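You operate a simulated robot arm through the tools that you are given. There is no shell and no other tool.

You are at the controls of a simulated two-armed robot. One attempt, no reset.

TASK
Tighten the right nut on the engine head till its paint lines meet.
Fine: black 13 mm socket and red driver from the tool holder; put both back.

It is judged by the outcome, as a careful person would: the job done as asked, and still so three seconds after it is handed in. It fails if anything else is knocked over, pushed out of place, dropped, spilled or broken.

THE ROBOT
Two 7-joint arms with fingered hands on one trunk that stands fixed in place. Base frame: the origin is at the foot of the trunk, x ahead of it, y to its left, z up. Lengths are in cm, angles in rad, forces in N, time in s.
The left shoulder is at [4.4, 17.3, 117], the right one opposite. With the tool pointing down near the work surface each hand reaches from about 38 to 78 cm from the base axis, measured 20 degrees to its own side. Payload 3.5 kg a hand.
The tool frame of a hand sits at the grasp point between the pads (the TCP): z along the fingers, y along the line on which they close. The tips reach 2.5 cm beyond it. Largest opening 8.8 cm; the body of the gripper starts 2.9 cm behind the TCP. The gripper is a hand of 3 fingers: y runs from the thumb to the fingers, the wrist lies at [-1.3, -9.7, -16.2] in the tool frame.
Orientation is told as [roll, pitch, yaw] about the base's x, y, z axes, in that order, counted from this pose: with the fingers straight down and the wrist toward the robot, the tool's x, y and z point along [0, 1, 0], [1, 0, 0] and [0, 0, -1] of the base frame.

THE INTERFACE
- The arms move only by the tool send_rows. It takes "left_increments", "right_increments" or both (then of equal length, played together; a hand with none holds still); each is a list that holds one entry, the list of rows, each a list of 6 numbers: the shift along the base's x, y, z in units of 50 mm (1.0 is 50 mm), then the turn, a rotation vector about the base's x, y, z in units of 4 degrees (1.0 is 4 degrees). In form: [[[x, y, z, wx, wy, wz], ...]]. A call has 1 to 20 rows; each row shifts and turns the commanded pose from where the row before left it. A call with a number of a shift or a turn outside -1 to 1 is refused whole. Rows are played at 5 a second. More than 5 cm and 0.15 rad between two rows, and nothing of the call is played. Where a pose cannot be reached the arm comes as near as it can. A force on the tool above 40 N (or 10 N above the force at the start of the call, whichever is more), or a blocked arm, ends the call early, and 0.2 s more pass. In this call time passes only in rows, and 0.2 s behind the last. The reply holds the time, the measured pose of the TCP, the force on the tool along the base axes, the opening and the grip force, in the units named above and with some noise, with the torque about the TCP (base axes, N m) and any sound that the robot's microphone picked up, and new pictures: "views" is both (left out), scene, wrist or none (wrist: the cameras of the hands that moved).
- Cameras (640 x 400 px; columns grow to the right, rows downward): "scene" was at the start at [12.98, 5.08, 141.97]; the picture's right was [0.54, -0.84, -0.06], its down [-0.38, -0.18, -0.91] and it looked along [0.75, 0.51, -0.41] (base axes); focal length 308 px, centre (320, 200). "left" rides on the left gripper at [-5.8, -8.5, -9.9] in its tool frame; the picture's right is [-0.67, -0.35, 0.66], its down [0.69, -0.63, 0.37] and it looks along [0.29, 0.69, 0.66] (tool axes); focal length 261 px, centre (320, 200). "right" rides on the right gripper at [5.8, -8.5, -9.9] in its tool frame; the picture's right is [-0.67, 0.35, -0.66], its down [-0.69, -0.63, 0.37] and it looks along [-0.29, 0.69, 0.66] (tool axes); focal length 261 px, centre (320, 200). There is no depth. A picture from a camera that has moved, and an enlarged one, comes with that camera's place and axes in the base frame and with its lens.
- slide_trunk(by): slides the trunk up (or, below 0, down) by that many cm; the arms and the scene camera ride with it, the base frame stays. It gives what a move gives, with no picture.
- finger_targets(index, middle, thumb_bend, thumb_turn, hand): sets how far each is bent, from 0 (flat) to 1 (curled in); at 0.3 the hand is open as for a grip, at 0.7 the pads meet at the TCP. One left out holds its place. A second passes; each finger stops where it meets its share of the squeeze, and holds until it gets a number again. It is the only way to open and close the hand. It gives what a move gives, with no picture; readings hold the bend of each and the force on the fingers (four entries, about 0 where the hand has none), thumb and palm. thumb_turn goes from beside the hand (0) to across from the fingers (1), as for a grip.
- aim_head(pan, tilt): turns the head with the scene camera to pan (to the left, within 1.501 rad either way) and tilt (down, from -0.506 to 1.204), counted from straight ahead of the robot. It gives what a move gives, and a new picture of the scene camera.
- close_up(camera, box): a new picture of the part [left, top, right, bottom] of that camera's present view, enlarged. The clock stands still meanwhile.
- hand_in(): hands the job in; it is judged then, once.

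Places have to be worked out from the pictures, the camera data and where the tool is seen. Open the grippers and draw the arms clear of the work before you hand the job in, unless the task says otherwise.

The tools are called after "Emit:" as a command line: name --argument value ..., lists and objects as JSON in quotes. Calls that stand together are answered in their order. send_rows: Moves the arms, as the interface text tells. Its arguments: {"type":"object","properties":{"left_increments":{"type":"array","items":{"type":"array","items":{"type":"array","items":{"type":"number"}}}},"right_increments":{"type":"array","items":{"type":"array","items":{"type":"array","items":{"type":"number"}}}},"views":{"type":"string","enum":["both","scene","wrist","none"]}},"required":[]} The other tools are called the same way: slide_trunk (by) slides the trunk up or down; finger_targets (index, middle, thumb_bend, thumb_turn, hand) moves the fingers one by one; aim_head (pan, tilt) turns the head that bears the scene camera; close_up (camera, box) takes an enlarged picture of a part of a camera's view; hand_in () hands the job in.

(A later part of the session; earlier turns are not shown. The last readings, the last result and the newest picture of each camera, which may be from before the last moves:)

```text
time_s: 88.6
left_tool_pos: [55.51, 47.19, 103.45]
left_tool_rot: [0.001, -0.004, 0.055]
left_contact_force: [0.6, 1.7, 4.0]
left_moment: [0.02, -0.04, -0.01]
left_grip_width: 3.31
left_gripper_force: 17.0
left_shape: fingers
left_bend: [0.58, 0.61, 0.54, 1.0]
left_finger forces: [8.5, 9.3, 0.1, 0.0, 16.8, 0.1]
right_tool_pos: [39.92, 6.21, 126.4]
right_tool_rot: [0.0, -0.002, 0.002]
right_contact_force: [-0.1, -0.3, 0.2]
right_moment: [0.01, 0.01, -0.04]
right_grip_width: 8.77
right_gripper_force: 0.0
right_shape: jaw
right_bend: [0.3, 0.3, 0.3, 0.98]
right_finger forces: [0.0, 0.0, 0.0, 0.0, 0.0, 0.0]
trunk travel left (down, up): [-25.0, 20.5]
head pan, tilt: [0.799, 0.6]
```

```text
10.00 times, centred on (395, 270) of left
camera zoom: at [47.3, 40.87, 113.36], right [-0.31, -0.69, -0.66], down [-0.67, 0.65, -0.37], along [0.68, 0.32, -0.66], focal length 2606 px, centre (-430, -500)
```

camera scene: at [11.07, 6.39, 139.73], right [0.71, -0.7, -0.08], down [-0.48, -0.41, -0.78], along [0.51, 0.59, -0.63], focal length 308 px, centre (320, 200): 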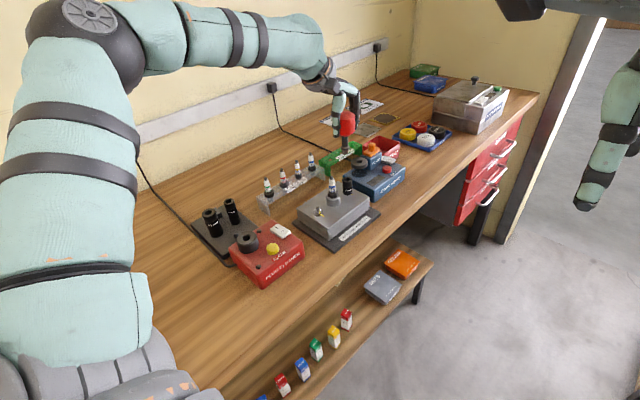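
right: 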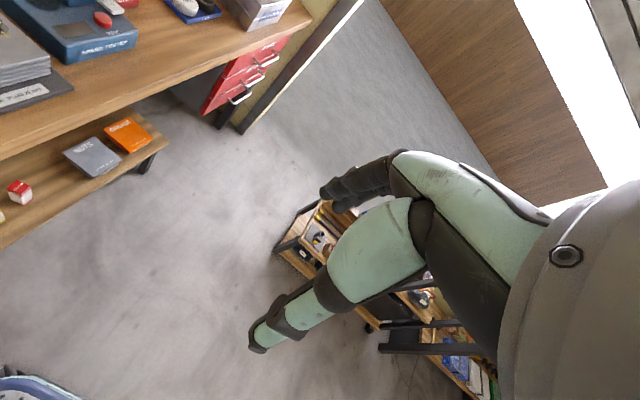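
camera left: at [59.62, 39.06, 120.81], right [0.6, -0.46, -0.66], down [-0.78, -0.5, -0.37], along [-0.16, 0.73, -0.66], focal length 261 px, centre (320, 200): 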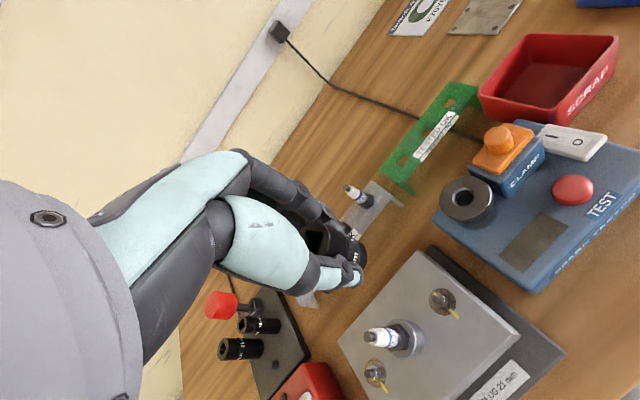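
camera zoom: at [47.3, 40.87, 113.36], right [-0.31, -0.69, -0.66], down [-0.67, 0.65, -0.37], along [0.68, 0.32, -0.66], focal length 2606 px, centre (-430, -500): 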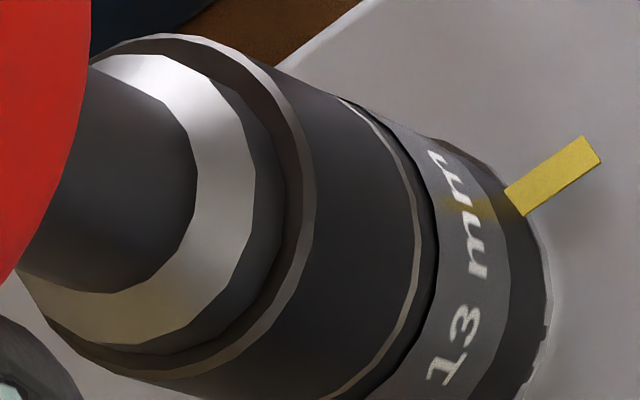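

Seated with ~4 N. Now I open the fingers, recentre the hand on the knob axis (≈[55.05, 47.05]) and yaw to +50° for the first tightening stroke.

Emit:
finger_targets --hand "left" --index 0.44 --middle 0.44 --thumb_bend 0.44 --thumb_turn 0.98

Emit:
send_rows --left_increments '[[[-0.045, -0.015, 0, 0, 0, 0], [-0.045, -0.015, 0, 0, 0, 0], [0, 0, 0, 0, 0, 1], [0, 0, 0, 0, 0, 1], [0, 0, 0, 0, 0, 1], [0, 0, 0, 0, 0, 1], [0, 0, 0, 0, 0, 1], [0, 0, 0, 0, 0, 1], [0, 0, 0, 0, 0, 1], [0, 0, 0, 0, 0, 1], [0, 0, 0, 0, 0, 1], [0, 0, 0, 0, 0, 1], [0, 0, 0, 0, 0, 1], [0, 0, 0, 0, 0, 0.7], [0, 0, 0, 0, 0, 0]]]' --views "none"

Emit:
close_up --camera "scene" --box '[320, 120, 390, 190]'

Emit:
close_up --camera "left" --box '[270, 180, 430, 300]'

```text
time_s: 89.6
left_tool_pos: [55.5, 47.15, 103.35]
left_tool_rot: [0.0, -0.001, 0.055]
left_contact_force: [0.2, 0.3, 0.4]
left_moment: [-0.01, -0.03, 0.01]
left_grip_width: 5.46
left_gripper_force: 0.6
left_shape: fingers
left_bend: [0.44, 0.44, 0.44, 0.97]
left_finger forces: [0.0, 0.0, 0.0, 0.1, 0.2, 0.0]
right_tool_pos: [39.91, 6.26, 126.35]
right_tool_rot: [0.0, 0.001, 0.001]
right_contact_force: [0.6, -0.5, 0.1]
right_moment: [0.0, 0.0, -0.04]
right_grip_width: 8.75
right_gripper_force: 0.1
right_shape: jaw
right_bend: [0.3, 0.3, 0.3, 0.98]
right_finger forces: [0.1, 0.1, 0.0, 0.0, 0.0, 0.0]
trunk travel left (down, up): [-25.0, 20.5]
head pan, tilt: [0.799, 0.6]
```

```text
time_s: 92.8
left_tool_pos: [54.94, 46.96, 103.28]
left_tool_rot: [-0.001, 0.001, 0.872]
left_contact_force: [0.3, 0.0, 0.1]
left_moment: [-0.03, -0.01, 0.0]
left_grip_width: 5.48
left_gripper_force: 0.1
left_shape: fingers
left_bend: [0.44, 0.44, 0.44, 0.97]
left_finger forces: [0.0, 0.1, 0.0, 0.1, 0.0, 0.0]
right_tool_pos: [39.93, 6.11, 126.3]
right_tool_rot: [0.001, 0.001, 0.003]
right_contact_force: [0.2, 1.3, -1.1]
right_moment: [-0.01, -0.03, -0.01]
right_grip_width: 8.76
right_gripper_force: 0.2
right_shape: jaw
right_bend: [0.3, 0.3, 0.3, 0.98]
right_finger forces: [0.1, 0.0, 0.0, 0.0, 0.0, 0.1]
trunk travel left (down, up): [-25.0, 20.5]
head pan, tilt: [0.799, 0.6]
```

```text
5.71 times, centred on (355, 155) of scene
camera zoom: at [11.05, 6.35, 139.73], right [0.71, -0.7, -0.08], down [-0.48, -0.41, -0.78], along [0.51, 0.59, -0.63], focal length 1757 px, centre (120, 457)
```

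zoom: 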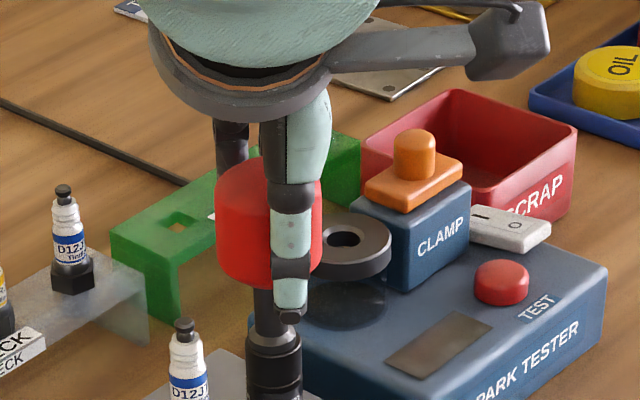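

```text
3.33 times, centred on (350, 240) of left
camera zoom: at [54.01, 36.74, 113.3], right [0.29, -0.7, -0.66], down [-0.93, -0.04, -0.37], along [0.23, 0.72, -0.66], focal length 869 px, centre (220, 67)
```

zoom: 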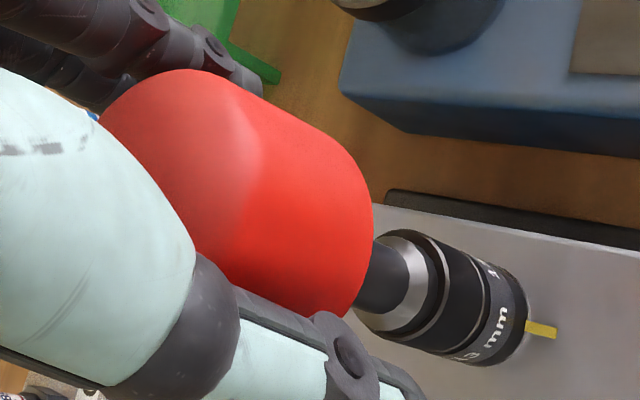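

Hand is around the knob. I grip firmly.

Emit:
finger_targets --hand "left" --index 0.68 --middle 0.73 --thumb_bend 0.7

Emit:
finger_targets --hand "left" --index 0.71 --middle 0.78 --thumb_bend 0.79

Emit:
close_up --camera "scene" --box '[320, 120, 390, 190]'

Emit:
close_up --camera "left" --box '[270, 180, 430, 300]'

```text
time_s: 93.8
left_tool_pos: [54.96, 46.89, 103.23]
left_tool_rot: [-0.001, -0.002, 0.872]
left_contact_force: [1.1, 1.1, -0.4]
left_moment: [0.04, -0.03, -0.03]
left_grip_width: 3.25
left_gripper_force: 15.4
left_shape: fingers
left_bend: [0.57, 0.6, 0.55, 0.98]
left_finger forces: [7.0, 9.0, 0.1, 0.0, 15.3, 0.0]
right_tool_pos: [39.94, 6.15, 126.28]
right_tool_rot: [0.0, 0.002, 0.003]
right_contact_force: [-0.6, -1.2, 0.0]
right_moment: [-0.02, 0.0, 0.0]
right_grip_width: 8.77
right_gripper_force: 0.0
right_shape: jaw
right_bend: [0.3, 0.3, 0.3, 0.98]
right_finger forces: [0.1, 0.0, 0.0, 0.1, 0.0, 0.0]
trunk travel left (down, up): [-25.0, 20.5]
head pan, tilt: [0.799, 0.6]
```

```text
time_s: 94.8
left_tool_pos: [55.04, 46.89, 103.3]
left_tool_rot: [0.0, 0.0, 0.871]
left_contact_force: [-0.5, 0.3, -0.3]
left_moment: [0.0, 0.03, 0.03]
left_grip_width: 3.11
left_gripper_force: 21.3
left_shape: fingers
left_bend: [0.56, 0.6, 0.58, 0.98]
left_finger forces: [10.8, 10.0, 0.0, 0.1, 22.2, 0.1]
right_tool_pos: [39.87, 6.15, 126.27]
right_tool_rot: [0.0, 0.002, 0.001]
right_contact_force: [0.2, 0.0, 0.5]
right_moment: [-0.01, 0.02, 0.02]
right_grip_width: 8.75
right_gripper_force: 0.1
right_shape: jaw
right_bend: [0.3, 0.3, 0.3, 0.98]
right_finger forces: [0.0, 0.1, 0.1, 0.0, 0.1, 0.1]
trunk travel left (down, up): [-25.0, 20.5]
head pan, tilt: [0.799, 0.6]
```

```text
5.71 times, centred on (355, 155) of scene
camera zoom: at [11.08, 6.37, 139.73], right [0.71, -0.7, -0.08], down [-0.48, -0.41, -0.78], along [0.51, 0.59, -0.63], focal length 1757 px, centre (120, 457)
```

zoom: 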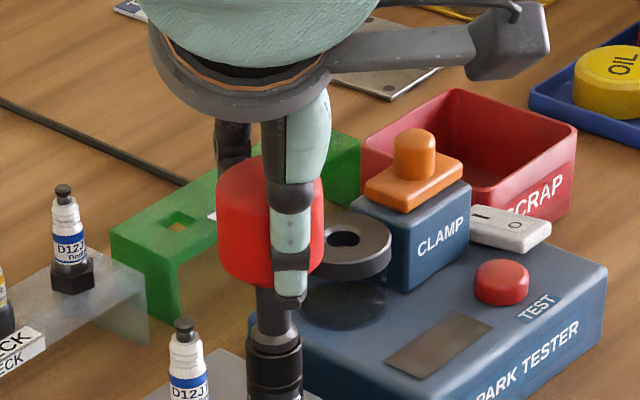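

```text
3.33 times, centred on (350, 240) of left
camera zoom: at [54.02, 36.76, 113.29], right [0.29, -0.7, -0.66], down [-0.93, -0.04, -0.37], along [0.23, 0.72, -0.66], focal length 869 px, centre (220, 67)
```

zoom: 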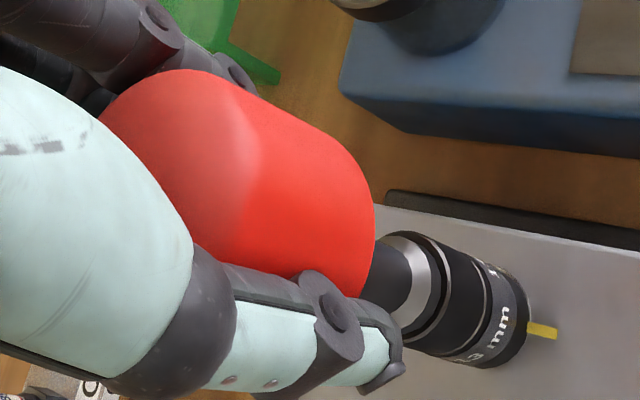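

Balanced 21 N grip with no side load. I start turning clockwise: 40° first, watching torque.

Emit:
send_rows --left_increments '[[[0, 0, 0, 0, 0, -1], [0, 0, 0, 0, 0, -1], [0, 0, 0, 0, 0, -1], [0, 0, 0, 0, 0, -1], [0, 0, 0, 0, 0, -1], [0, 0, 0, 0, 0, -1], [0, 0, 0, 0, 0, -1], [0, 0, 0, 0, 0, -1], [0, 0, 0, 0, 0, -1], [0, 0, 0, 0, 0, -1]]]' --views "none"

Emit:
close_up --camera "scene" --box '[320, 130, 390, 200]'

Emit:
close_up --camera "left" --box '[270, 180, 430, 300]'

```text
time_s: 97.0
left_tool_pos: [54.84, 46.83, 103.3]
left_tool_rot: [-0.001, -0.002, 0.171]
left_contact_force: [-0.2, 1.1, -0.5]
left_moment: [0.0, -0.03, -0.01]
left_grip_width: 3.08
left_gripper_force: 21.2
left_shape: fingers
left_bend: [0.56, 0.6, 0.59, 0.98]
left_finger forces: [10.9, 10.0, 0.0, 0.1, 21.9, 0.1]
right_tool_pos: [40.02, 6.17, 126.35]
right_tool_rot: [0.0, 0.002, 0.002]
right_contact_force: [-0.3, -0.7, 0.4]
right_moment: [-0.01, 0.01, -0.01]
right_grip_width: 8.74
right_gripper_force: 0.1
right_shape: jaw
right_bend: [0.3, 0.3, 0.3, 0.98]
right_finger forces: [0.0, 0.0, 0.0, 0.0, 0.0, 0.0]
trunk travel left (down, up): [-25.0, 20.5]
head pan, tilt: [0.799, 0.6]
```

```text
5.71 times, centred on (355, 165) of scene
camera zoom: at [11.08, 6.41, 139.72], right [0.71, -0.7, -0.08], down [-0.48, -0.41, -0.78], along [0.51, 0.59, -0.63], focal length 1757 px, centre (120, 400)
```

zoom: 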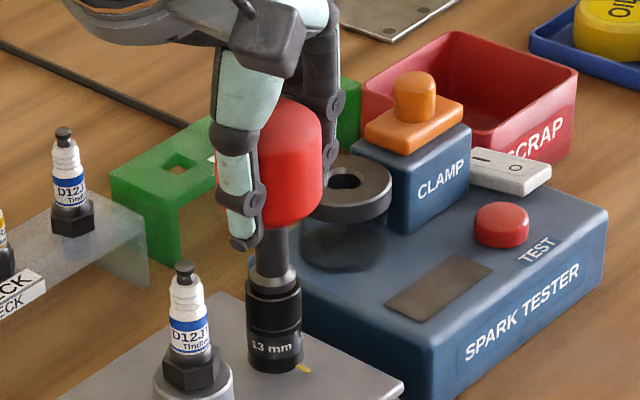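

```text
3.33 times, centred on (350, 240) of left
camera zoom: at [47.65, 39.84, 113.3], right [-0.23, -0.72, -0.66], down [-0.74, 0.57, -0.37], along [0.64, 0.4, -0.66], focal length 869 px, centre (220, 67)
```

zoom: 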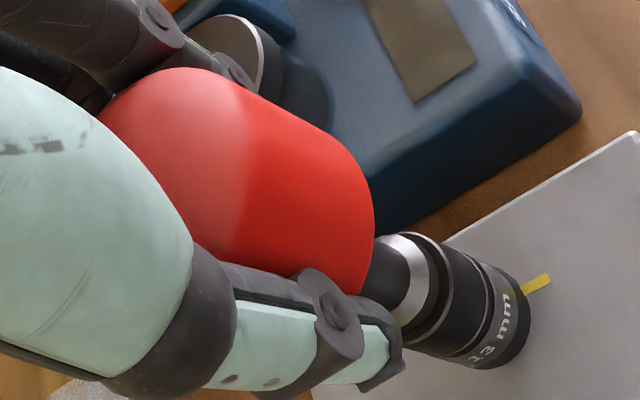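

The socket label turned with the hand and torque is near zero (loose thread). I continue another 40° clockwise.

Emit:
send_rows --left_increments '[[[0, 0, 0, 0, 0, -1], [0, 0, 0, 0, 0, -1], [0, 0, 0, 0, 0, -1], [0, 0, 0, 0, 0, -1], [0, 0, 0, 0, 0, -1], [0, 0, 0, 0, 0, -1], [0, 0, 0, 0, 0, -1], [0, 0, 0, 0, 0, -1], [0, 0, 0, 0, 0, -1], [0, 0, 0, 0, 0, -1]]]' --views "none"

Emit:
close_up --camera "scene" --box '[320, 130, 390, 200]'

Emit:
close_up --camera "left" --box '[270, 180, 430, 300]'

```text
time_s: 99.2
left_tool_pos: [53.11, 45.4, 104.37]
left_tool_rot: [0.003, 0.001, -0.526]
left_contact_force: [0.4, -0.4, -1.7]
left_moment: [-0.01, 0.02, 0.02]
left_grip_width: 3.08
left_gripper_force: 21.0
left_shape: fingers
left_bend: [0.55, 0.6, 0.59, 0.98]
left_finger forces: [11.0, 9.5, 0.0, 0.0, 21.6, 0.0]
left hand out of reach, approached as far as the arm can: row 8, 9, 10
right_tool_pos: [39.94, 6.25, 126.44]
right_tool_rot: [0.0, 0.001, 0.0]
right_contact_force: [-0.5, 0.0, 0.1]
right_moment: [-0.01, -0.02, 0.0]
right_grip_width: 8.76
right_gripper_force: 0.0
right_shape: jaw
right_bend: [0.3, 0.3, 0.3, 0.98]
right_finger forces: [0.1, 0.1, 0.0, 0.0, 0.1, 0.0]
trunk travel left (down, up): [-25.0, 20.5]
head pan, tilt: [0.799, 0.6]
```

```text
5.71 times, centred on (355, 165) of scene
camera zoom: at [10.98, 6.34, 139.74], right [0.71, -0.7, -0.08], down [-0.48, -0.41, -0.78], along [0.51, 0.59, -0.63], focal length 1757 px, centre (120, 400)
```

zoom: 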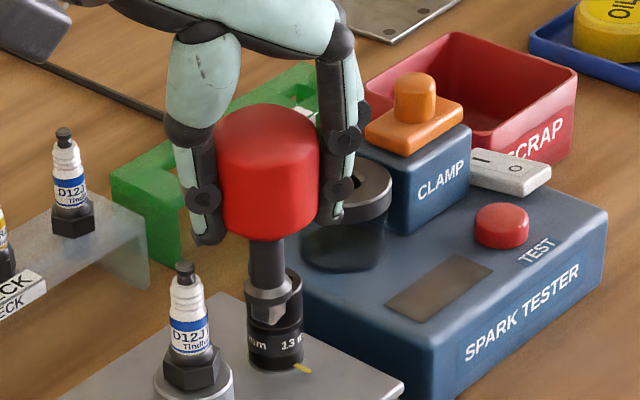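

```text
3.33 times, centred on (350, 240) of left
camera zoom: at [42.82, 44.66, 114.34], right [-0.64, -0.4, -0.66], down [-0.2, 0.91, -0.36], along [0.74, -0.1, -0.66], focal length 869 px, centre (220, 67)
```

zoom: 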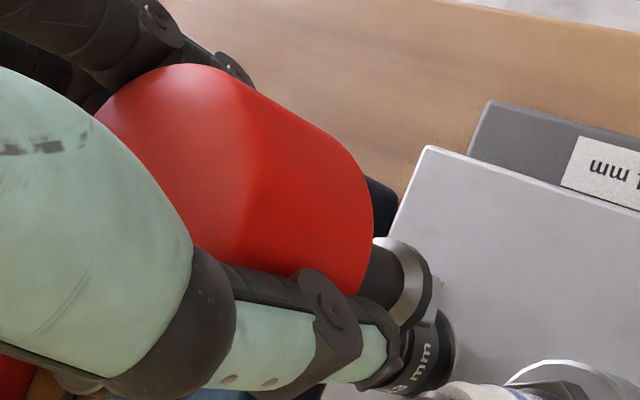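

The last rows went out of reach (yaw below about −18°), which pulled the driver up out of the socket; the socket stands fine on the nut. I raise straight up, turn back, and inspect the socket's angle.

Emit:
send_rows --left_increments '[[[0, 0, 0.3, 0, 0, 0], [0, 0, 0.5, 0, 0, 0], [0, 0, 0, 0, 0, 1], [0, 0, 0, 0, 0, 1], [0, 0, 0, 0, 0, 1], [0, 0, 0, 0, 0, 1], [0, 0, 0, 0, 0, 1], [0, 0, 0, 0, 0, 1], [0, 0, 0, 0, 0, 1], [0, 0, 0, 0, 0, 1], [0.1, 0.1, 0, 0, 0, 1], [0.1, 0.1, 0, 0, 0, 1]]]' --views "none"

Emit:
close_up --camera "left" --box '[330, 200, 490, 320]'

Emit:
close_up --camera "scene" --box '[335, 155, 375, 195]'

```text
time_s: 101.8
left_tool_pos: [54.05, 46.44, 108.37]
left_tool_rot: [0.001, 0.0, 0.175]
left_contact_force: [-0.4, 0.0, -0.3]
left_moment: [0.02, 0.02, -0.02]
left_grip_width: 3.04
left_gripper_force: 20.7
left_shape: fingers
left_bend: [0.55, 0.6, 0.6, 0.98]
left_finger forces: [11.2, 8.8, 0.0, 0.0, 21.1, 0.1]
right_tool_pos: [39.94, 6.19, 126.21]
right_tool_rot: [-0.002, 0.001, 0.002]
right_contact_force: [0.3, -0.4, 0.0]
right_moment: [0.0, 0.01, 0.01]
right_grip_width: 8.75
right_gripper_force: 0.0
right_shape: jaw
right_bend: [0.3, 0.3, 0.3, 0.98]
right_finger forces: [0.1, 0.0, 0.0, 0.0, 0.1, 0.0]
trunk travel left (down, up): [-25.0, 20.5]
head pan, tilt: [0.799, 0.6]
```

```text
3.33 times, centred on (410, 260) of left
camera zoom: at [46.77, 39.36, 118.38], right [-0.23, -0.72, -0.66], down [-0.74, 0.57, -0.37], along [0.63, 0.4, -0.66], focal length 869 px, centre (20, 0)
```

zoom: 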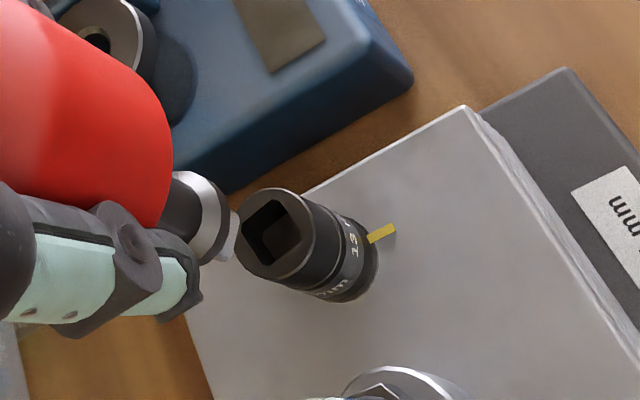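

```text
10.00 times, centred on (355, 175) of scene
camera zoom: at [11.11, 6.35, 139.72], right [0.71, -0.7, -0.08], down [-0.48, -0.41, -0.78], along [0.51, 0.59, -0.63], focal length 3075 px, centre (-30, 450)
```

zoom: 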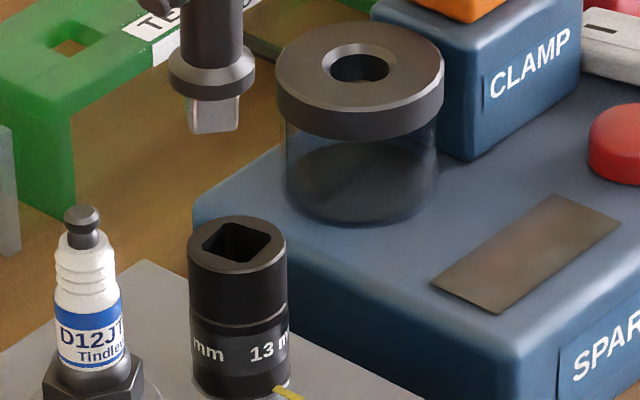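

The socket has turned. I zoom to measure its square angle now.

Emit:
close_up --camera "left" --box '[395, 250, 445, 295]'

Emit:
close_up --camera "scene" --box '[345, 150, 369, 168]'

Emit:
close_up --camera "left" --box '[370, 240, 410, 290]'

```text
8.89 times, centred on (420, 272) of left
camera zoom: at [46.77, 39.36, 118.38], right [-0.23, -0.72, -0.66], down [-0.74, 0.57, -0.37], along [0.63, 0.4, -0.66], focal length 2317 px, centre (-569, -444)
```

zoom: 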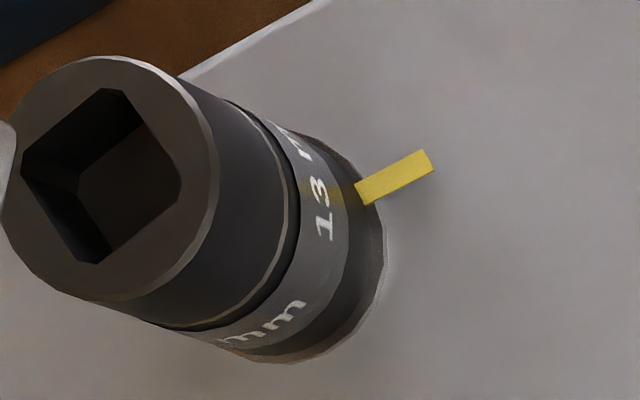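

```text
16.00 times, centred on (357, 159) of scene
camera zoom: at [11.11, 6.35, 139.72], right [0.71, -0.7, -0.08], down [-0.48, -0.41, -0.78], along [0.51, 0.59, -0.63], focal length 4920 px, centre (-272, 856)
```

zoom: 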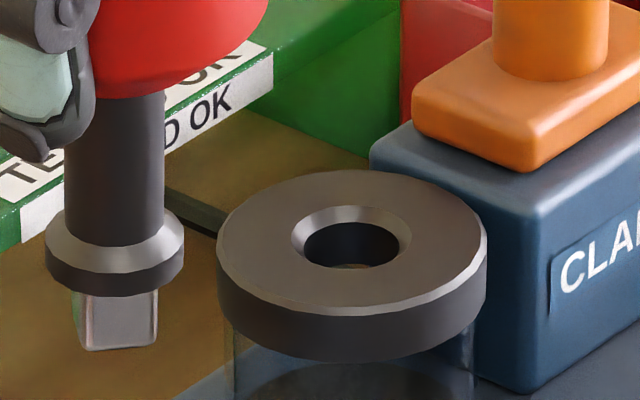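

```text
8.00 times, centred on (390, 265) of left
camera zoom: at [46.77, 39.36, 118.38], right [-0.23, -0.72, -0.66], down [-0.74, 0.57, -0.37], along [0.63, 0.4, -0.66], focal length 2085 px, centre (-240, -320)
```

zoom: 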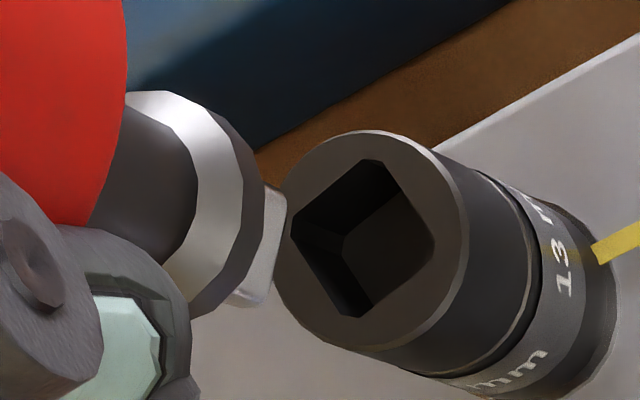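

The socket turned ≈76° clockwise; about 76° remains. The drive in hand sits at −38°, so I need hand yaw ≈ 62° to re-enter the square (at 14°). I rotate there while moving over the socket and see if it's reachable.

Emit:
send_rows --left_increments '[[[0.05, 0.03, 0, 0, 0, 1], [0.05, 0.03, 0, 0, 0, 1], [0.05, 0.03, 0, 0, 0, 1], [0.03, 0.01, 0, 0, 0, 1], [0, 0, 0, 0, 0, 1], [0, 0, 0, 0, 0, 1], [0, 0, 0, 0, 0, 1], [0, 0, 0, 0, 0, 1], [0, 0, 0, 0, 0, 1], [0, 0, 0, 0, 0, 1], [0, 0, 0, 0, 0, 1], [0, 0, 0, 0, 0, 1], [0, 0, 0, 0, 0, 1]]]' --views "none"

Emit:
close_up --camera "scene" --box '[335, 140, 375, 180]'

Emit:
close_up --camera "left" --box '[360, 220, 440, 290]'

```text
time_s: 104.6
left_tool_pos: [54.99, 46.92, 108.33]
left_tool_rot: [0.002, 0.0, 1.083]
left_contact_force: [-0.4, -0.8, -1.6]
left_moment: [-0.02, 0.0, -0.01]
left_grip_width: 3.06
left_gripper_force: 20.6
left_shape: fingers
left_bend: [0.55, 0.6, 0.6, 0.98]
left_finger forces: [11.3, 8.7, 0.0, 0.1, 20.9, 0.0]
right_tool_pos: [39.97, 6.1, 126.24]
right_tool_rot: [0.001, 0.001, 0.0]
right_contact_force: [-0.7, 0.7, 0.7]
right_moment: [0.02, 0.0, -0.01]
right_grip_width: 8.75
right_gripper_force: 0.0
right_shape: jaw
right_bend: [0.3, 0.3, 0.3, 0.98]
right_finger forces: [0.0, 0.0, 0.0, 0.0, 0.1, 0.0]
trunk travel left (down, up): [-25.0, 20.5]
head pan, tilt: [0.799, 0.6]
```

```text
10.00 times, centred on (355, 160) of scene
camera zoom: at [11.1, 6.37, 139.72], right [0.71, -0.7, -0.08], down [-0.48, -0.41, -0.78], along [0.51, 0.59, -0.63], focal length 3075 px, centre (-30, 600)
```

zoom: 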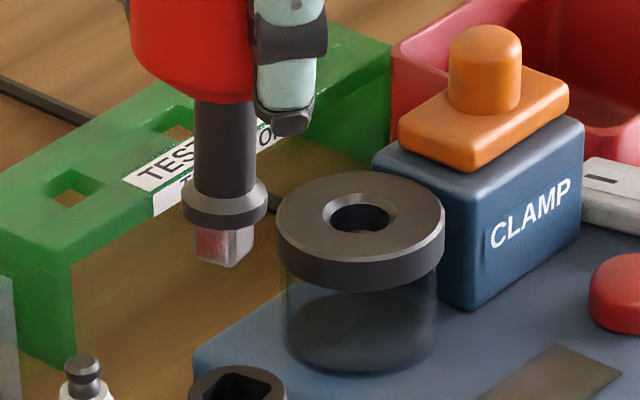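

```text
5.71 times, centred on (400, 255) of left
camera zoom: at [56.22, 36.82, 118.33], right [0.43, -0.62, -0.66], down [-0.9, -0.23, -0.37], along [0.07, 0.75, -0.66], focal length 1489 px, centre (-137, -114)
```

zoom: 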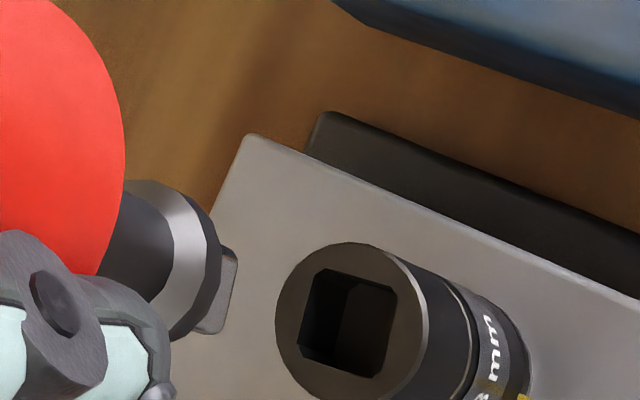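

Yaw 62° is reachable here and the drive looks parallel to the hole. I lower 3 cm and fine-align.

Emit:
send_rows --left_increments '[[[0.02, -0.01, -0.3, 0, 0, 0], [0, 0, -0.3, 0, 0, 0], [0, 0, 0, 0, 0, 0]]]' --views "none"

Emit:
close_up --camera "scene" --box '[340, 165, 364, 183]'

Emit:
close_up --camera "left" --box '[370, 245, 420, 285]'

```text
time_s: 105.4
left_tool_pos: [55.01, 46.95, 105.32]
left_tool_rot: [-0.001, 0.0, 1.081]
left_contact_force: [-0.5, -0.5, -2.3]
left_moment: [0.0, 0.01, -0.01]
left_grip_width: 3.02
left_gripper_force: 20.2
left_shape: fingers
left_bend: [0.55, 0.6, 0.6, 0.98]
left_finger forces: [11.3, 8.7, 0.0, 0.0, 20.9, 0.0]
right_tool_pos: [39.93, 6.13, 126.3]
right_tool_rot: [0.001, 0.001, 0.002]
right_contact_force: [0.6, 0.2, 0.3]
right_moment: [-0.01, 0.04, 0.0]
right_grip_width: 8.75
right_gripper_force: 0.2
right_shape: jaw
right_bend: [0.3, 0.3, 0.3, 0.98]
right_finger forces: [0.0, 0.1, 0.0, 0.1, 0.0, 0.1]
trunk travel left (down, up): [-25.0, 20.5]
head pan, tilt: [0.799, 0.6]
```

```text
16.00 times, centred on (352, 174) of scene
camera zoom: at [11.05, 6.35, 139.73], right [0.71, -0.7, -0.08], down [-0.48, -0.41, -0.78], along [0.51, 0.59, -0.63], focal length 4920 px, centre (-192, 616)
```

zoom: 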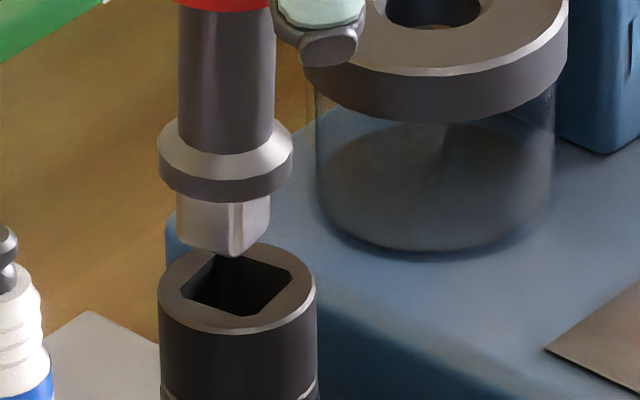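

```text
10.00 times, centred on (395, 265) of left
camera zoom: at [56.18, 36.73, 115.36], right [0.43, -0.62, -0.66], down [-0.9, -0.23, -0.37], along [0.07, 0.75, -0.66], focal length 2606 px, centre (-430, -450)
```

zoom: 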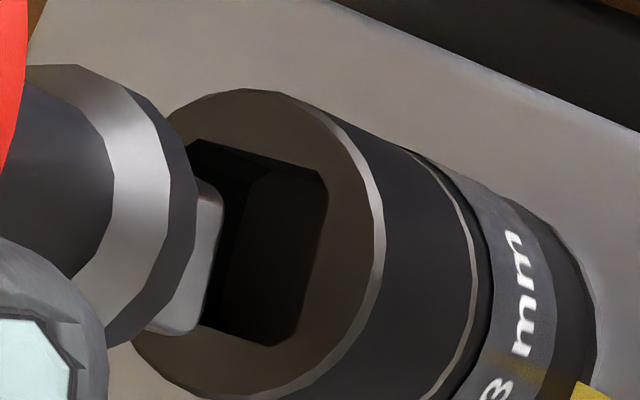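

Offset is only ≈0.17 cm in −x and edges are parallel. I correct and lower into the hole.

Emit:
send_rows --left_increments '[[[0.034, -0.002, -0.08, 0, 0, 0], [0, 0, -0.1, 0, 0, 0], [0, 0, -0.08, 0, 0, 0], [0, 0, 0, 0, 0, 0]]]' --views "none"

Emit:
close_up --camera "scene" --box '[340, 165, 364, 183]'

Emit:
close_up --camera "left" --box '[370, 245, 420, 285]'

```text
time_s: 106.4
left_tool_pos: [55.15, 46.78, 104.13]
left_tool_rot: [0.001, 0.001, 1.079]
left_contact_force: [0.5, 0.9, -1.8]
left_moment: [-0.01, 0.0, -0.01]
left_grip_width: 3.05
left_gripper_force: 20.1
left_shape: fingers
left_bend: [0.55, 0.6, 0.6, 0.98]
left_finger forces: [11.3, 8.8, 0.0, 0.1, 21.0, 0.0]
right_tool_pos: [40.04, 6.19, 126.27]
right_tool_rot: [0.0, 0.001, 0.003]
right_contact_force: [-0.1, 0.2, 0.0]
right_moment: [0.01, -0.04, 0.0]
right_grip_width: 8.77
right_gripper_force: 0.0
right_shape: jaw
right_bend: [0.3, 0.3, 0.3, 0.98]
right_finger forces: [0.1, 0.1, 0.0, 0.0, 0.0, 0.1]
trunk travel left (down, up): [-25.0, 20.5]
head pan, tilt: [0.799, 0.6]
```

```text
16.00 times, centred on (352, 174) of scene
camera zoom: at [11.08, 6.37, 139.73], right [0.71, -0.7, -0.08], down [-0.48, -0.41, -0.78], along [0.51, 0.59, -0.63], focal length 4920 px, centre (-192, 616)
```

zoom: 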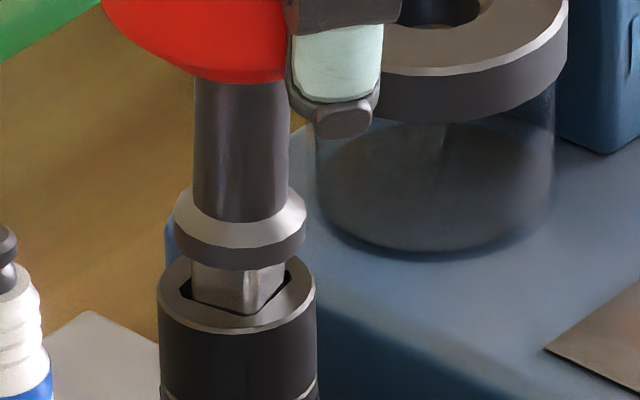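

```text
10.00 times, centred on (395, 265) of left
camera zoom: at [56.41, 36.67, 114.07], right [0.43, -0.62, -0.66], down [-0.9, -0.23, -0.37], along [0.07, 0.75, -0.66], focal length 2606 px, centre (-430, -450)
```

zoom: 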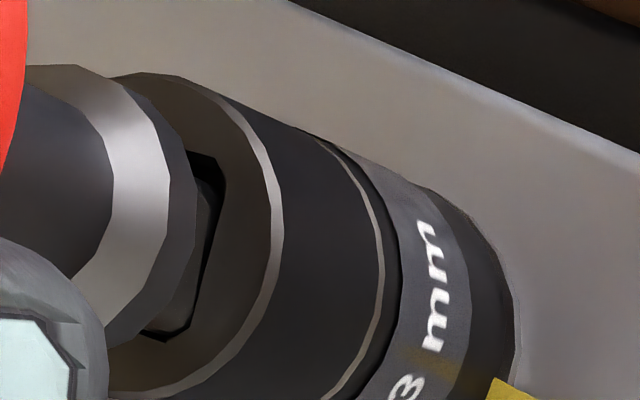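

The tip is entering. I lower the remaining ~0.9 cm in small steps.

Emit:
send_rows --left_increments '[[[-0.006, 0.002, -0.05, 0, 0, 0], [0, 0, -0.05, 0, 0, 0], [0, 0, -0.05, 0, 0, 0], [0, 0, -0.03, 0, 0, 0], [0, 0, 0, 0, 0, 0]]]' --views "none"

Emit:
close_up --camera "scene" --box '[335, 160, 370, 190]'

Emit:
close_up --camera "left" --box '[370, 245, 420, 285]'

```text
time_s: 107.6
left_tool_pos: [55.18, 46.91, 103.17]
left_tool_rot: [0.002, 0.002, 1.081]
left_contact_force: [0.0, -0.2, -1.8]
left_moment: [0.02, -0.03, 0.0]
left_grip_width: 3.05
left_gripper_force: 20.1
left_shape: fingers
left_bend: [0.55, 0.6, 0.6, 0.98]
left_finger forces: [11.4, 8.7, 0.1, 0.0, 20.9, 0.0]
right_tool_pos: [40.04, 6.11, 126.35]
right_tool_rot: [0.001, 0.001, 0.002]
right_contact_force: [-0.1, 0.0, 0.4]
right_moment: [-0.03, 0.0, 0.01]
right_grip_width: 8.74
right_gripper_force: 0.1
right_shape: jaw
right_bend: [0.3, 0.3, 0.3, 0.98]
right_finger forces: [0.0, 0.0, 0.0, 0.0, 0.1, 0.0]
trunk travel left (down, up): [-25.0, 20.5]
head pan, tilt: [0.799, 0.6]
```

```text
13.33 times, centred on (352, 175) of scene
camera zoom: at [11.08, 6.37, 139.73], right [0.71, -0.7, -0.08], down [-0.48, -0.41, -0.78], along [0.51, 0.59, -0.63], focal length 4100 px, centre (-113, 533)
```

zoom: 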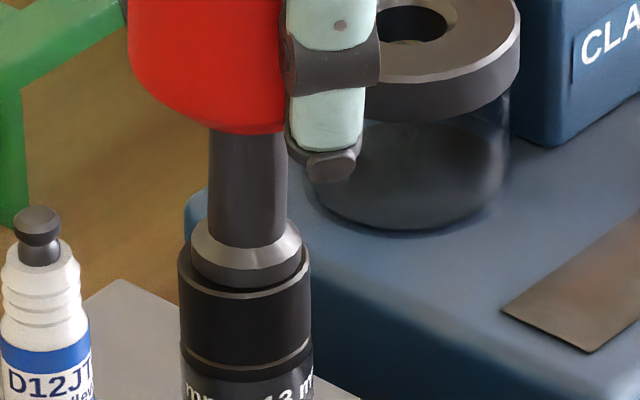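

```text
10.00 times, centred on (395, 265) of left
camera zoom: at [56.41, 36.71, 113.14], right [0.43, -0.62, -0.66], down [-0.9, -0.23, -0.37], along [0.07, 0.75, -0.66], focal length 2606 px, centre (-430, -450)
```

zoom: 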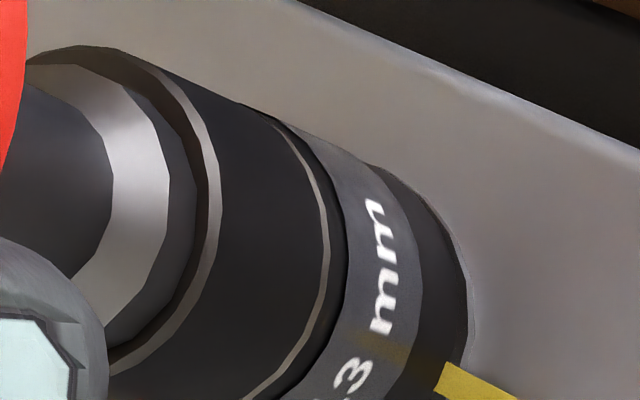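

Fully seated at yaw 62°. I turn clockwise 56° first, watching torque and position.

Emit:
send_rows --left_increments '[[[0, 0, 0, 0, 0, -1], [0, 0, 0, 0, 0, -1], [0, 0, 0, 0, 0, -1], [0, 0, 0, 0, 0, -1], [0, 0, 0, 0, 0, -1], [0, 0, 0, 0, 0, -1], [0, 0, 0, 0, 0, -1], [0, 0, 0, 0, 0, -1], [0, 0, 0, 0, 0, -1], [0, 0, 0, 0, 0, -1], [0, 0, 0, 0, 0, -1], [0, 0, 0, 0, 0, -1], [0, 0, 0, 0, 0, -1], [0, 0, 0, 0, 0, -1]]]' --views "none"

Emit:
close_up --camera "scene" --box '[330, 150, 380, 200]'

Emit:
close_up --camera "left" --box '[350, 230, 430, 290]'

```text
time_s: 110.6
left_tool_pos: [55.1, 47.02, 103.28]
left_tool_rot: [0.0, -0.001, 0.103]
left_contact_force: [-0.9, -0.4, -1.2]
left_moment: [-0.03, 0.08, 0.04]
left_grip_width: 3.03
left_gripper_force: 20.5
left_shape: fingers
left_bend: [0.55, 0.61, 0.6, 0.98]
left_finger forces: [11.2, 9.0, 0.0, 0.0, 21.0, 0.0]
right_tool_pos: [39.86, 6.19, 126.31]
right_tool_rot: [0.001, 0.001, 0.001]
right_contact_force: [-0.2, 0.5, -0.1]
right_moment: [0.01, 0.02, -0.03]
right_grip_width: 8.76
right_gripper_force: 0.0
right_shape: jaw
right_bend: [0.3, 0.3, 0.3, 0.98]
right_finger forces: [0.0, 0.0, 0.0, 0.1, 0.0, 0.0]
trunk travel left (down, up): [-25.0, 20.5]
head pan, tilt: [0.799, 0.6]
```

```text
8.00 times, centred on (355, 175) of scene
camera zoom: at [11.03, 6.37, 139.73], right [0.71, -0.7, -0.08], down [-0.48, -0.41, -0.78], along [0.51, 0.59, -0.63], focal length 2460 px, centre (40, 400)
```

zoom: 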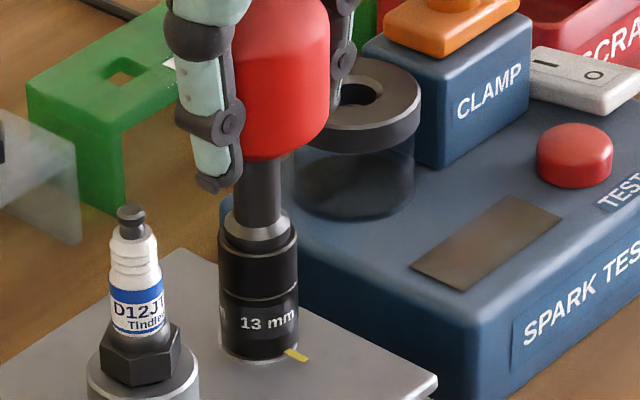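

```text
6.67 times, centred on (390, 260) of left
camera zoom: at [47.35, 40.35, 113.09], right [-0.28, -0.7, -0.66], down [-0.7, 0.62, -0.37], along [0.66, 0.36, -0.66], focal length 1738 px, centre (-147, -200)
```

zoom: 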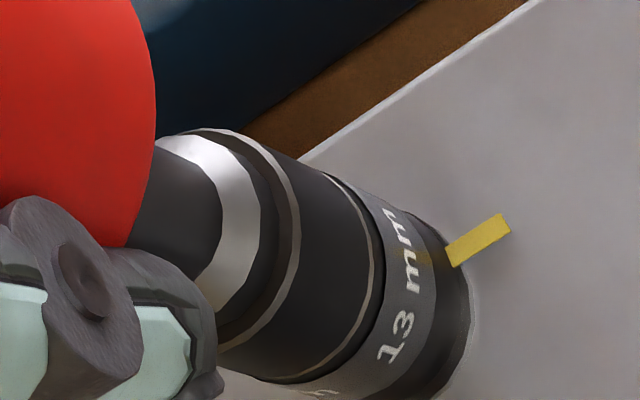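

No torque yet. I turn another 20° (to yaw −14°, still within reach).

Emit:
send_rows --left_increments '[[[0, 0, 0, 0, 0, -1], [0, 0, 0, 0, 0, -1], [0, 0, 0, 0, 0, -1], [0, 0, 0, 0, 0, -1], [0, 0, 0, 0, 0, -1], [0, 0, 0, 0, 0, 0]]]' --views "none"

Emit:
close_up --camera "scene" --box '[330, 150, 380, 200]'

Emit:
close_up --camera "left" --box '[350, 230, 430, 290]'

```text
time_s: 112.0
left_tool_pos: [55.25, 46.92, 103.24]
left_tool_rot: [0.001, 0.001, -0.247]
left_contact_force: [-1.4, -0.9, -1.6]
left_moment: [-0.03, 0.11, 0.01]
left_grip_width: 3.02
left_gripper_force: 20.5
left_shape: fingers
left_bend: [0.55, 0.62, 0.6, 0.97]
left_finger forces: [11.3, 8.5, 0.1, 0.1, 20.6, 0.1]
right_tool_pos: [39.86, 6.13, 126.31]
right_tool_rot: [0.0, 0.0, 0.002]
right_contact_force: [0.9, 0.0, 0.2]
right_moment: [-0.02, 0.03, 0.01]
right_grip_width: 8.75
right_gripper_force: 0.1
right_shape: jaw
right_bend: [0.3, 0.3, 0.3, 0.98]
right_finger forces: [0.0, 0.0, 0.1, 0.0, 0.0, 0.1]
trunk travel left (down, up): [-25.0, 20.5]
head pan, tilt: [0.799, 0.6]
```

```text
8.00 times, centred on (355, 175) of scene
camera zoom: at [11.03, 6.37, 139.73], right [0.71, -0.7, -0.08], down [-0.48, -0.41, -0.78], along [0.51, 0.59, -0.63], focal length 2460 px, centre (40, 400)
```

zoom: 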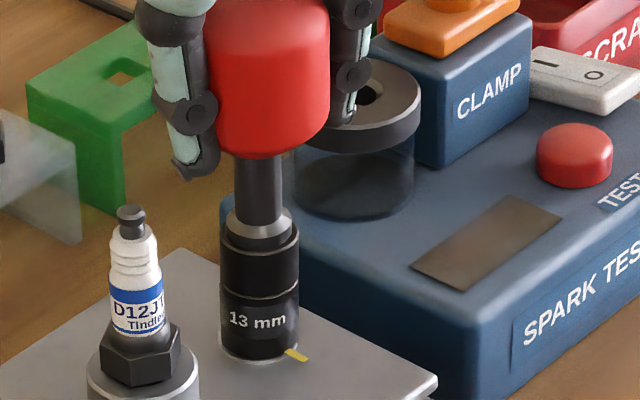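

```text
6.67 times, centred on (390, 260) of left
camera zoom: at [45.63, 43.46, 113.14], right [-0.5, -0.56, -0.66], down [-0.44, 0.82, -0.37], along [0.74, 0.11, -0.66], focal length 1738 px, centre (-147, -200)
```

zoom: 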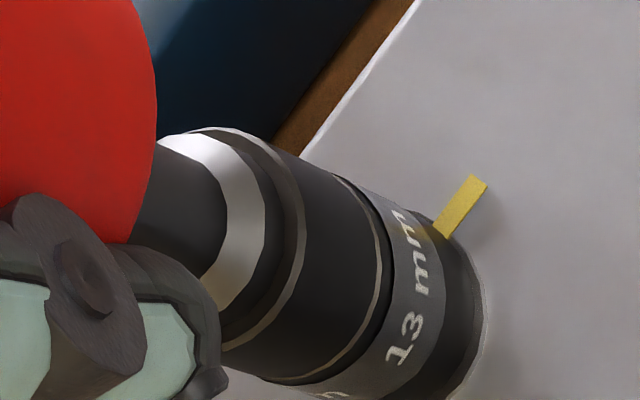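

The socket followed. Now I lift the driver straight out and measure the socket's angle.

Emit:
send_rows --left_increments '[[[0, 0, 0.15, 0, 0, 0], [0, 0, 0.3, 0, 0, 0], [0, 0, 0.5, 0, 0, 0], [0, 0, 0.3, 0, 0, 0]]]' --views "none"

Emit:
close_up --camera "left" --box '[385, 240, 455, 300]'

Emit:
close_up --camera "scene" --box '[335, 155, 375, 195]'

```text
time_s: 113.0
left_tool_pos: [55.13, 46.98, 109.46]
left_tool_rot: [0.0, 0.001, -0.245]
left_contact_force: [0.5, -0.6, -1.7]
left_moment: [-0.02, 0.02, -0.01]
left_grip_width: 3.01
left_gripper_force: 19.9
left_shape: fingers
left_bend: [0.55, 0.62, 0.61, 0.97]
left_finger forces: [11.6, 7.7, 0.1, 0.1, 20.2, 0.0]
right_tool_pos: [39.96, 6.14, 126.33]
right_tool_rot: [0.001, 0.004, 0.002]
right_contact_force: [-0.4, 0.0, -0.5]
right_moment: [0.02, -0.02, 0.01]
right_grip_width: 8.75
right_gripper_force: 0.1
right_shape: jaw
right_bend: [0.3, 0.3, 0.3, 0.98]
right_finger forces: [0.1, 0.0, 0.0, 0.1, 0.1, 0.0]
trunk travel left (down, up): [-25.0, 20.5]
head pan, tilt: [0.799, 0.6]
```

```text
6.67 times, centred on (420, 270) of left
camera zoom: at [45.59, 43.44, 119.47], right [-0.5, -0.56, -0.66], down [-0.44, 0.82, -0.37], along [0.74, 0.11, -0.66], focal length 1738 px, centre (-347, -267)
```

zoom: 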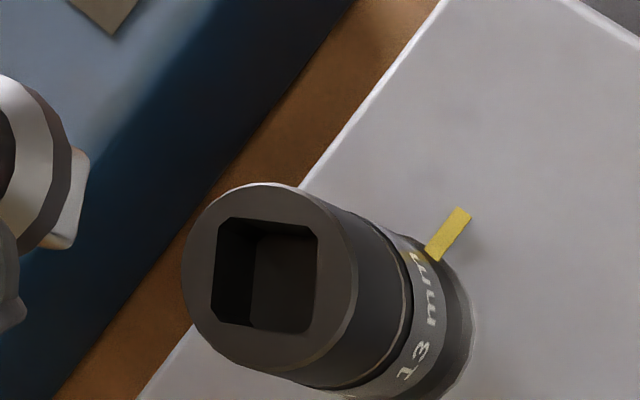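

```text
10.00 times, centred on (355, 175) of scene
camera zoom: at [11.06, 6.36, 139.73], right [0.71, -0.7, -0.08], down [-0.48, -0.41, -0.78], along [0.51, 0.59, -0.63], focal length 3075 px, centre (-30, 450)
```

zoom: 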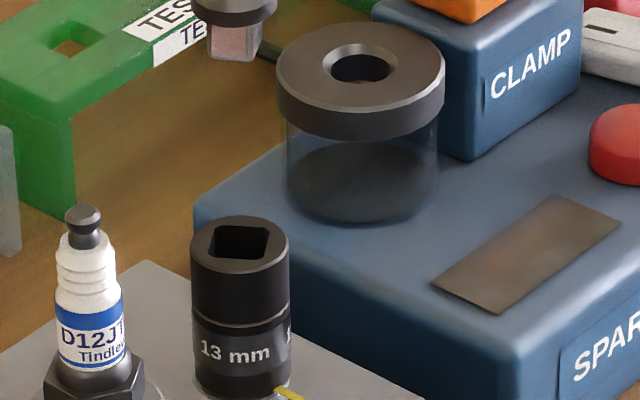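

The socket's square is at ≈34° (≈−146° total); target ≈28°, so ~6–7° remain. I re-insert the driver straight down, then will regrip from a better yaw.

Emit:
send_rows --left_increments '[[[0, 0, -0.5, 0, 0, 0], [0, 0, -0.3, 0, 0, 0], [0, 0, -0.15, 0, 0, 0], [0, 0, -0.1, 0, 0, 0], [0, 0, -0.1, 0, 0, 0], [0, 0, -0.1, 0, 0, 0], [0, 0, 0, 0, 0, 0]]]' --views "none"

Emit:
close_up --camera "scene" --box '[335, 155, 375, 195]'

Emit:
close_up --camera "left" --box '[350, 230, 430, 290]'

```text
time_s: 114.6
left_tool_pos: [55.08, 46.83, 103.09]
left_tool_rot: [-0.001, 0.0, -0.246]
left_contact_force: [-0.2, 0.2, 0.0]
left_moment: [-0.04, 0.07, 0.03]
left_grip_width: 2.98
left_gripper_force: 19.2
left_shape: fingers
left_bend: [0.55, 0.62, 0.61, 0.97]
left_finger forces: [11.1, 7.8, 0.0, 0.0, 20.1, 0.1]
right_tool_pos: [39.99, 6.19, 126.28]
right_tool_rot: [0.0, 0.001, 0.0]
right_contact_force: [-1.5, 0.4, 1.1]
right_moment: [-0.03, 0.02, -0.01]
right_grip_width: 8.76
right_gripper_force: 0.2
right_shape: jaw
right_bend: [0.3, 0.3, 0.3, 0.98]
right_finger forces: [0.0, 0.1, 0.0, 0.0, 0.0, 0.1]
trunk travel left (down, up): [-25.0, 20.5]
head pan, tilt: [0.799, 0.6]
```

```text
10.00 times, centred on (355, 175) of scene
camera zoom: at [11.03, 6.36, 139.73], right [0.71, -0.7, -0.08], down [-0.48, -0.41, -0.78], along [0.51, 0.59, -0.63], focal length 3075 px, centre (-30, 450)
```

zoom: 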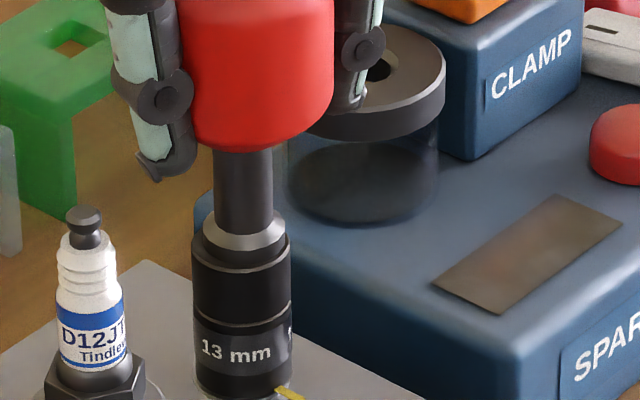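

```text
6.67 times, centred on (390, 260) of left
camera zoom: at [45.56, 43.36, 113.06], right [-0.5, -0.56, -0.66], down [-0.44, 0.82, -0.37], along [0.74, 0.11, -0.66], focal length 1738 px, centre (-147, -200)
```

zoom: 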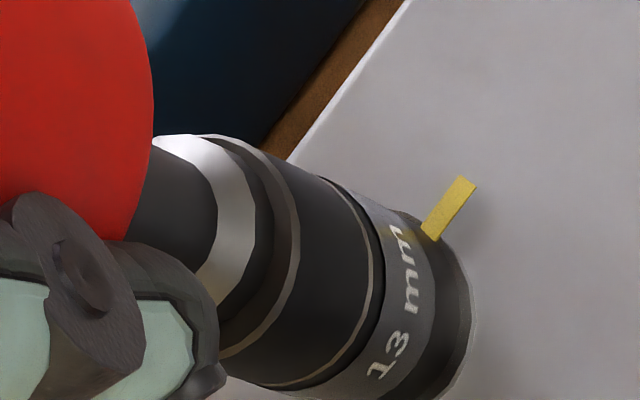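

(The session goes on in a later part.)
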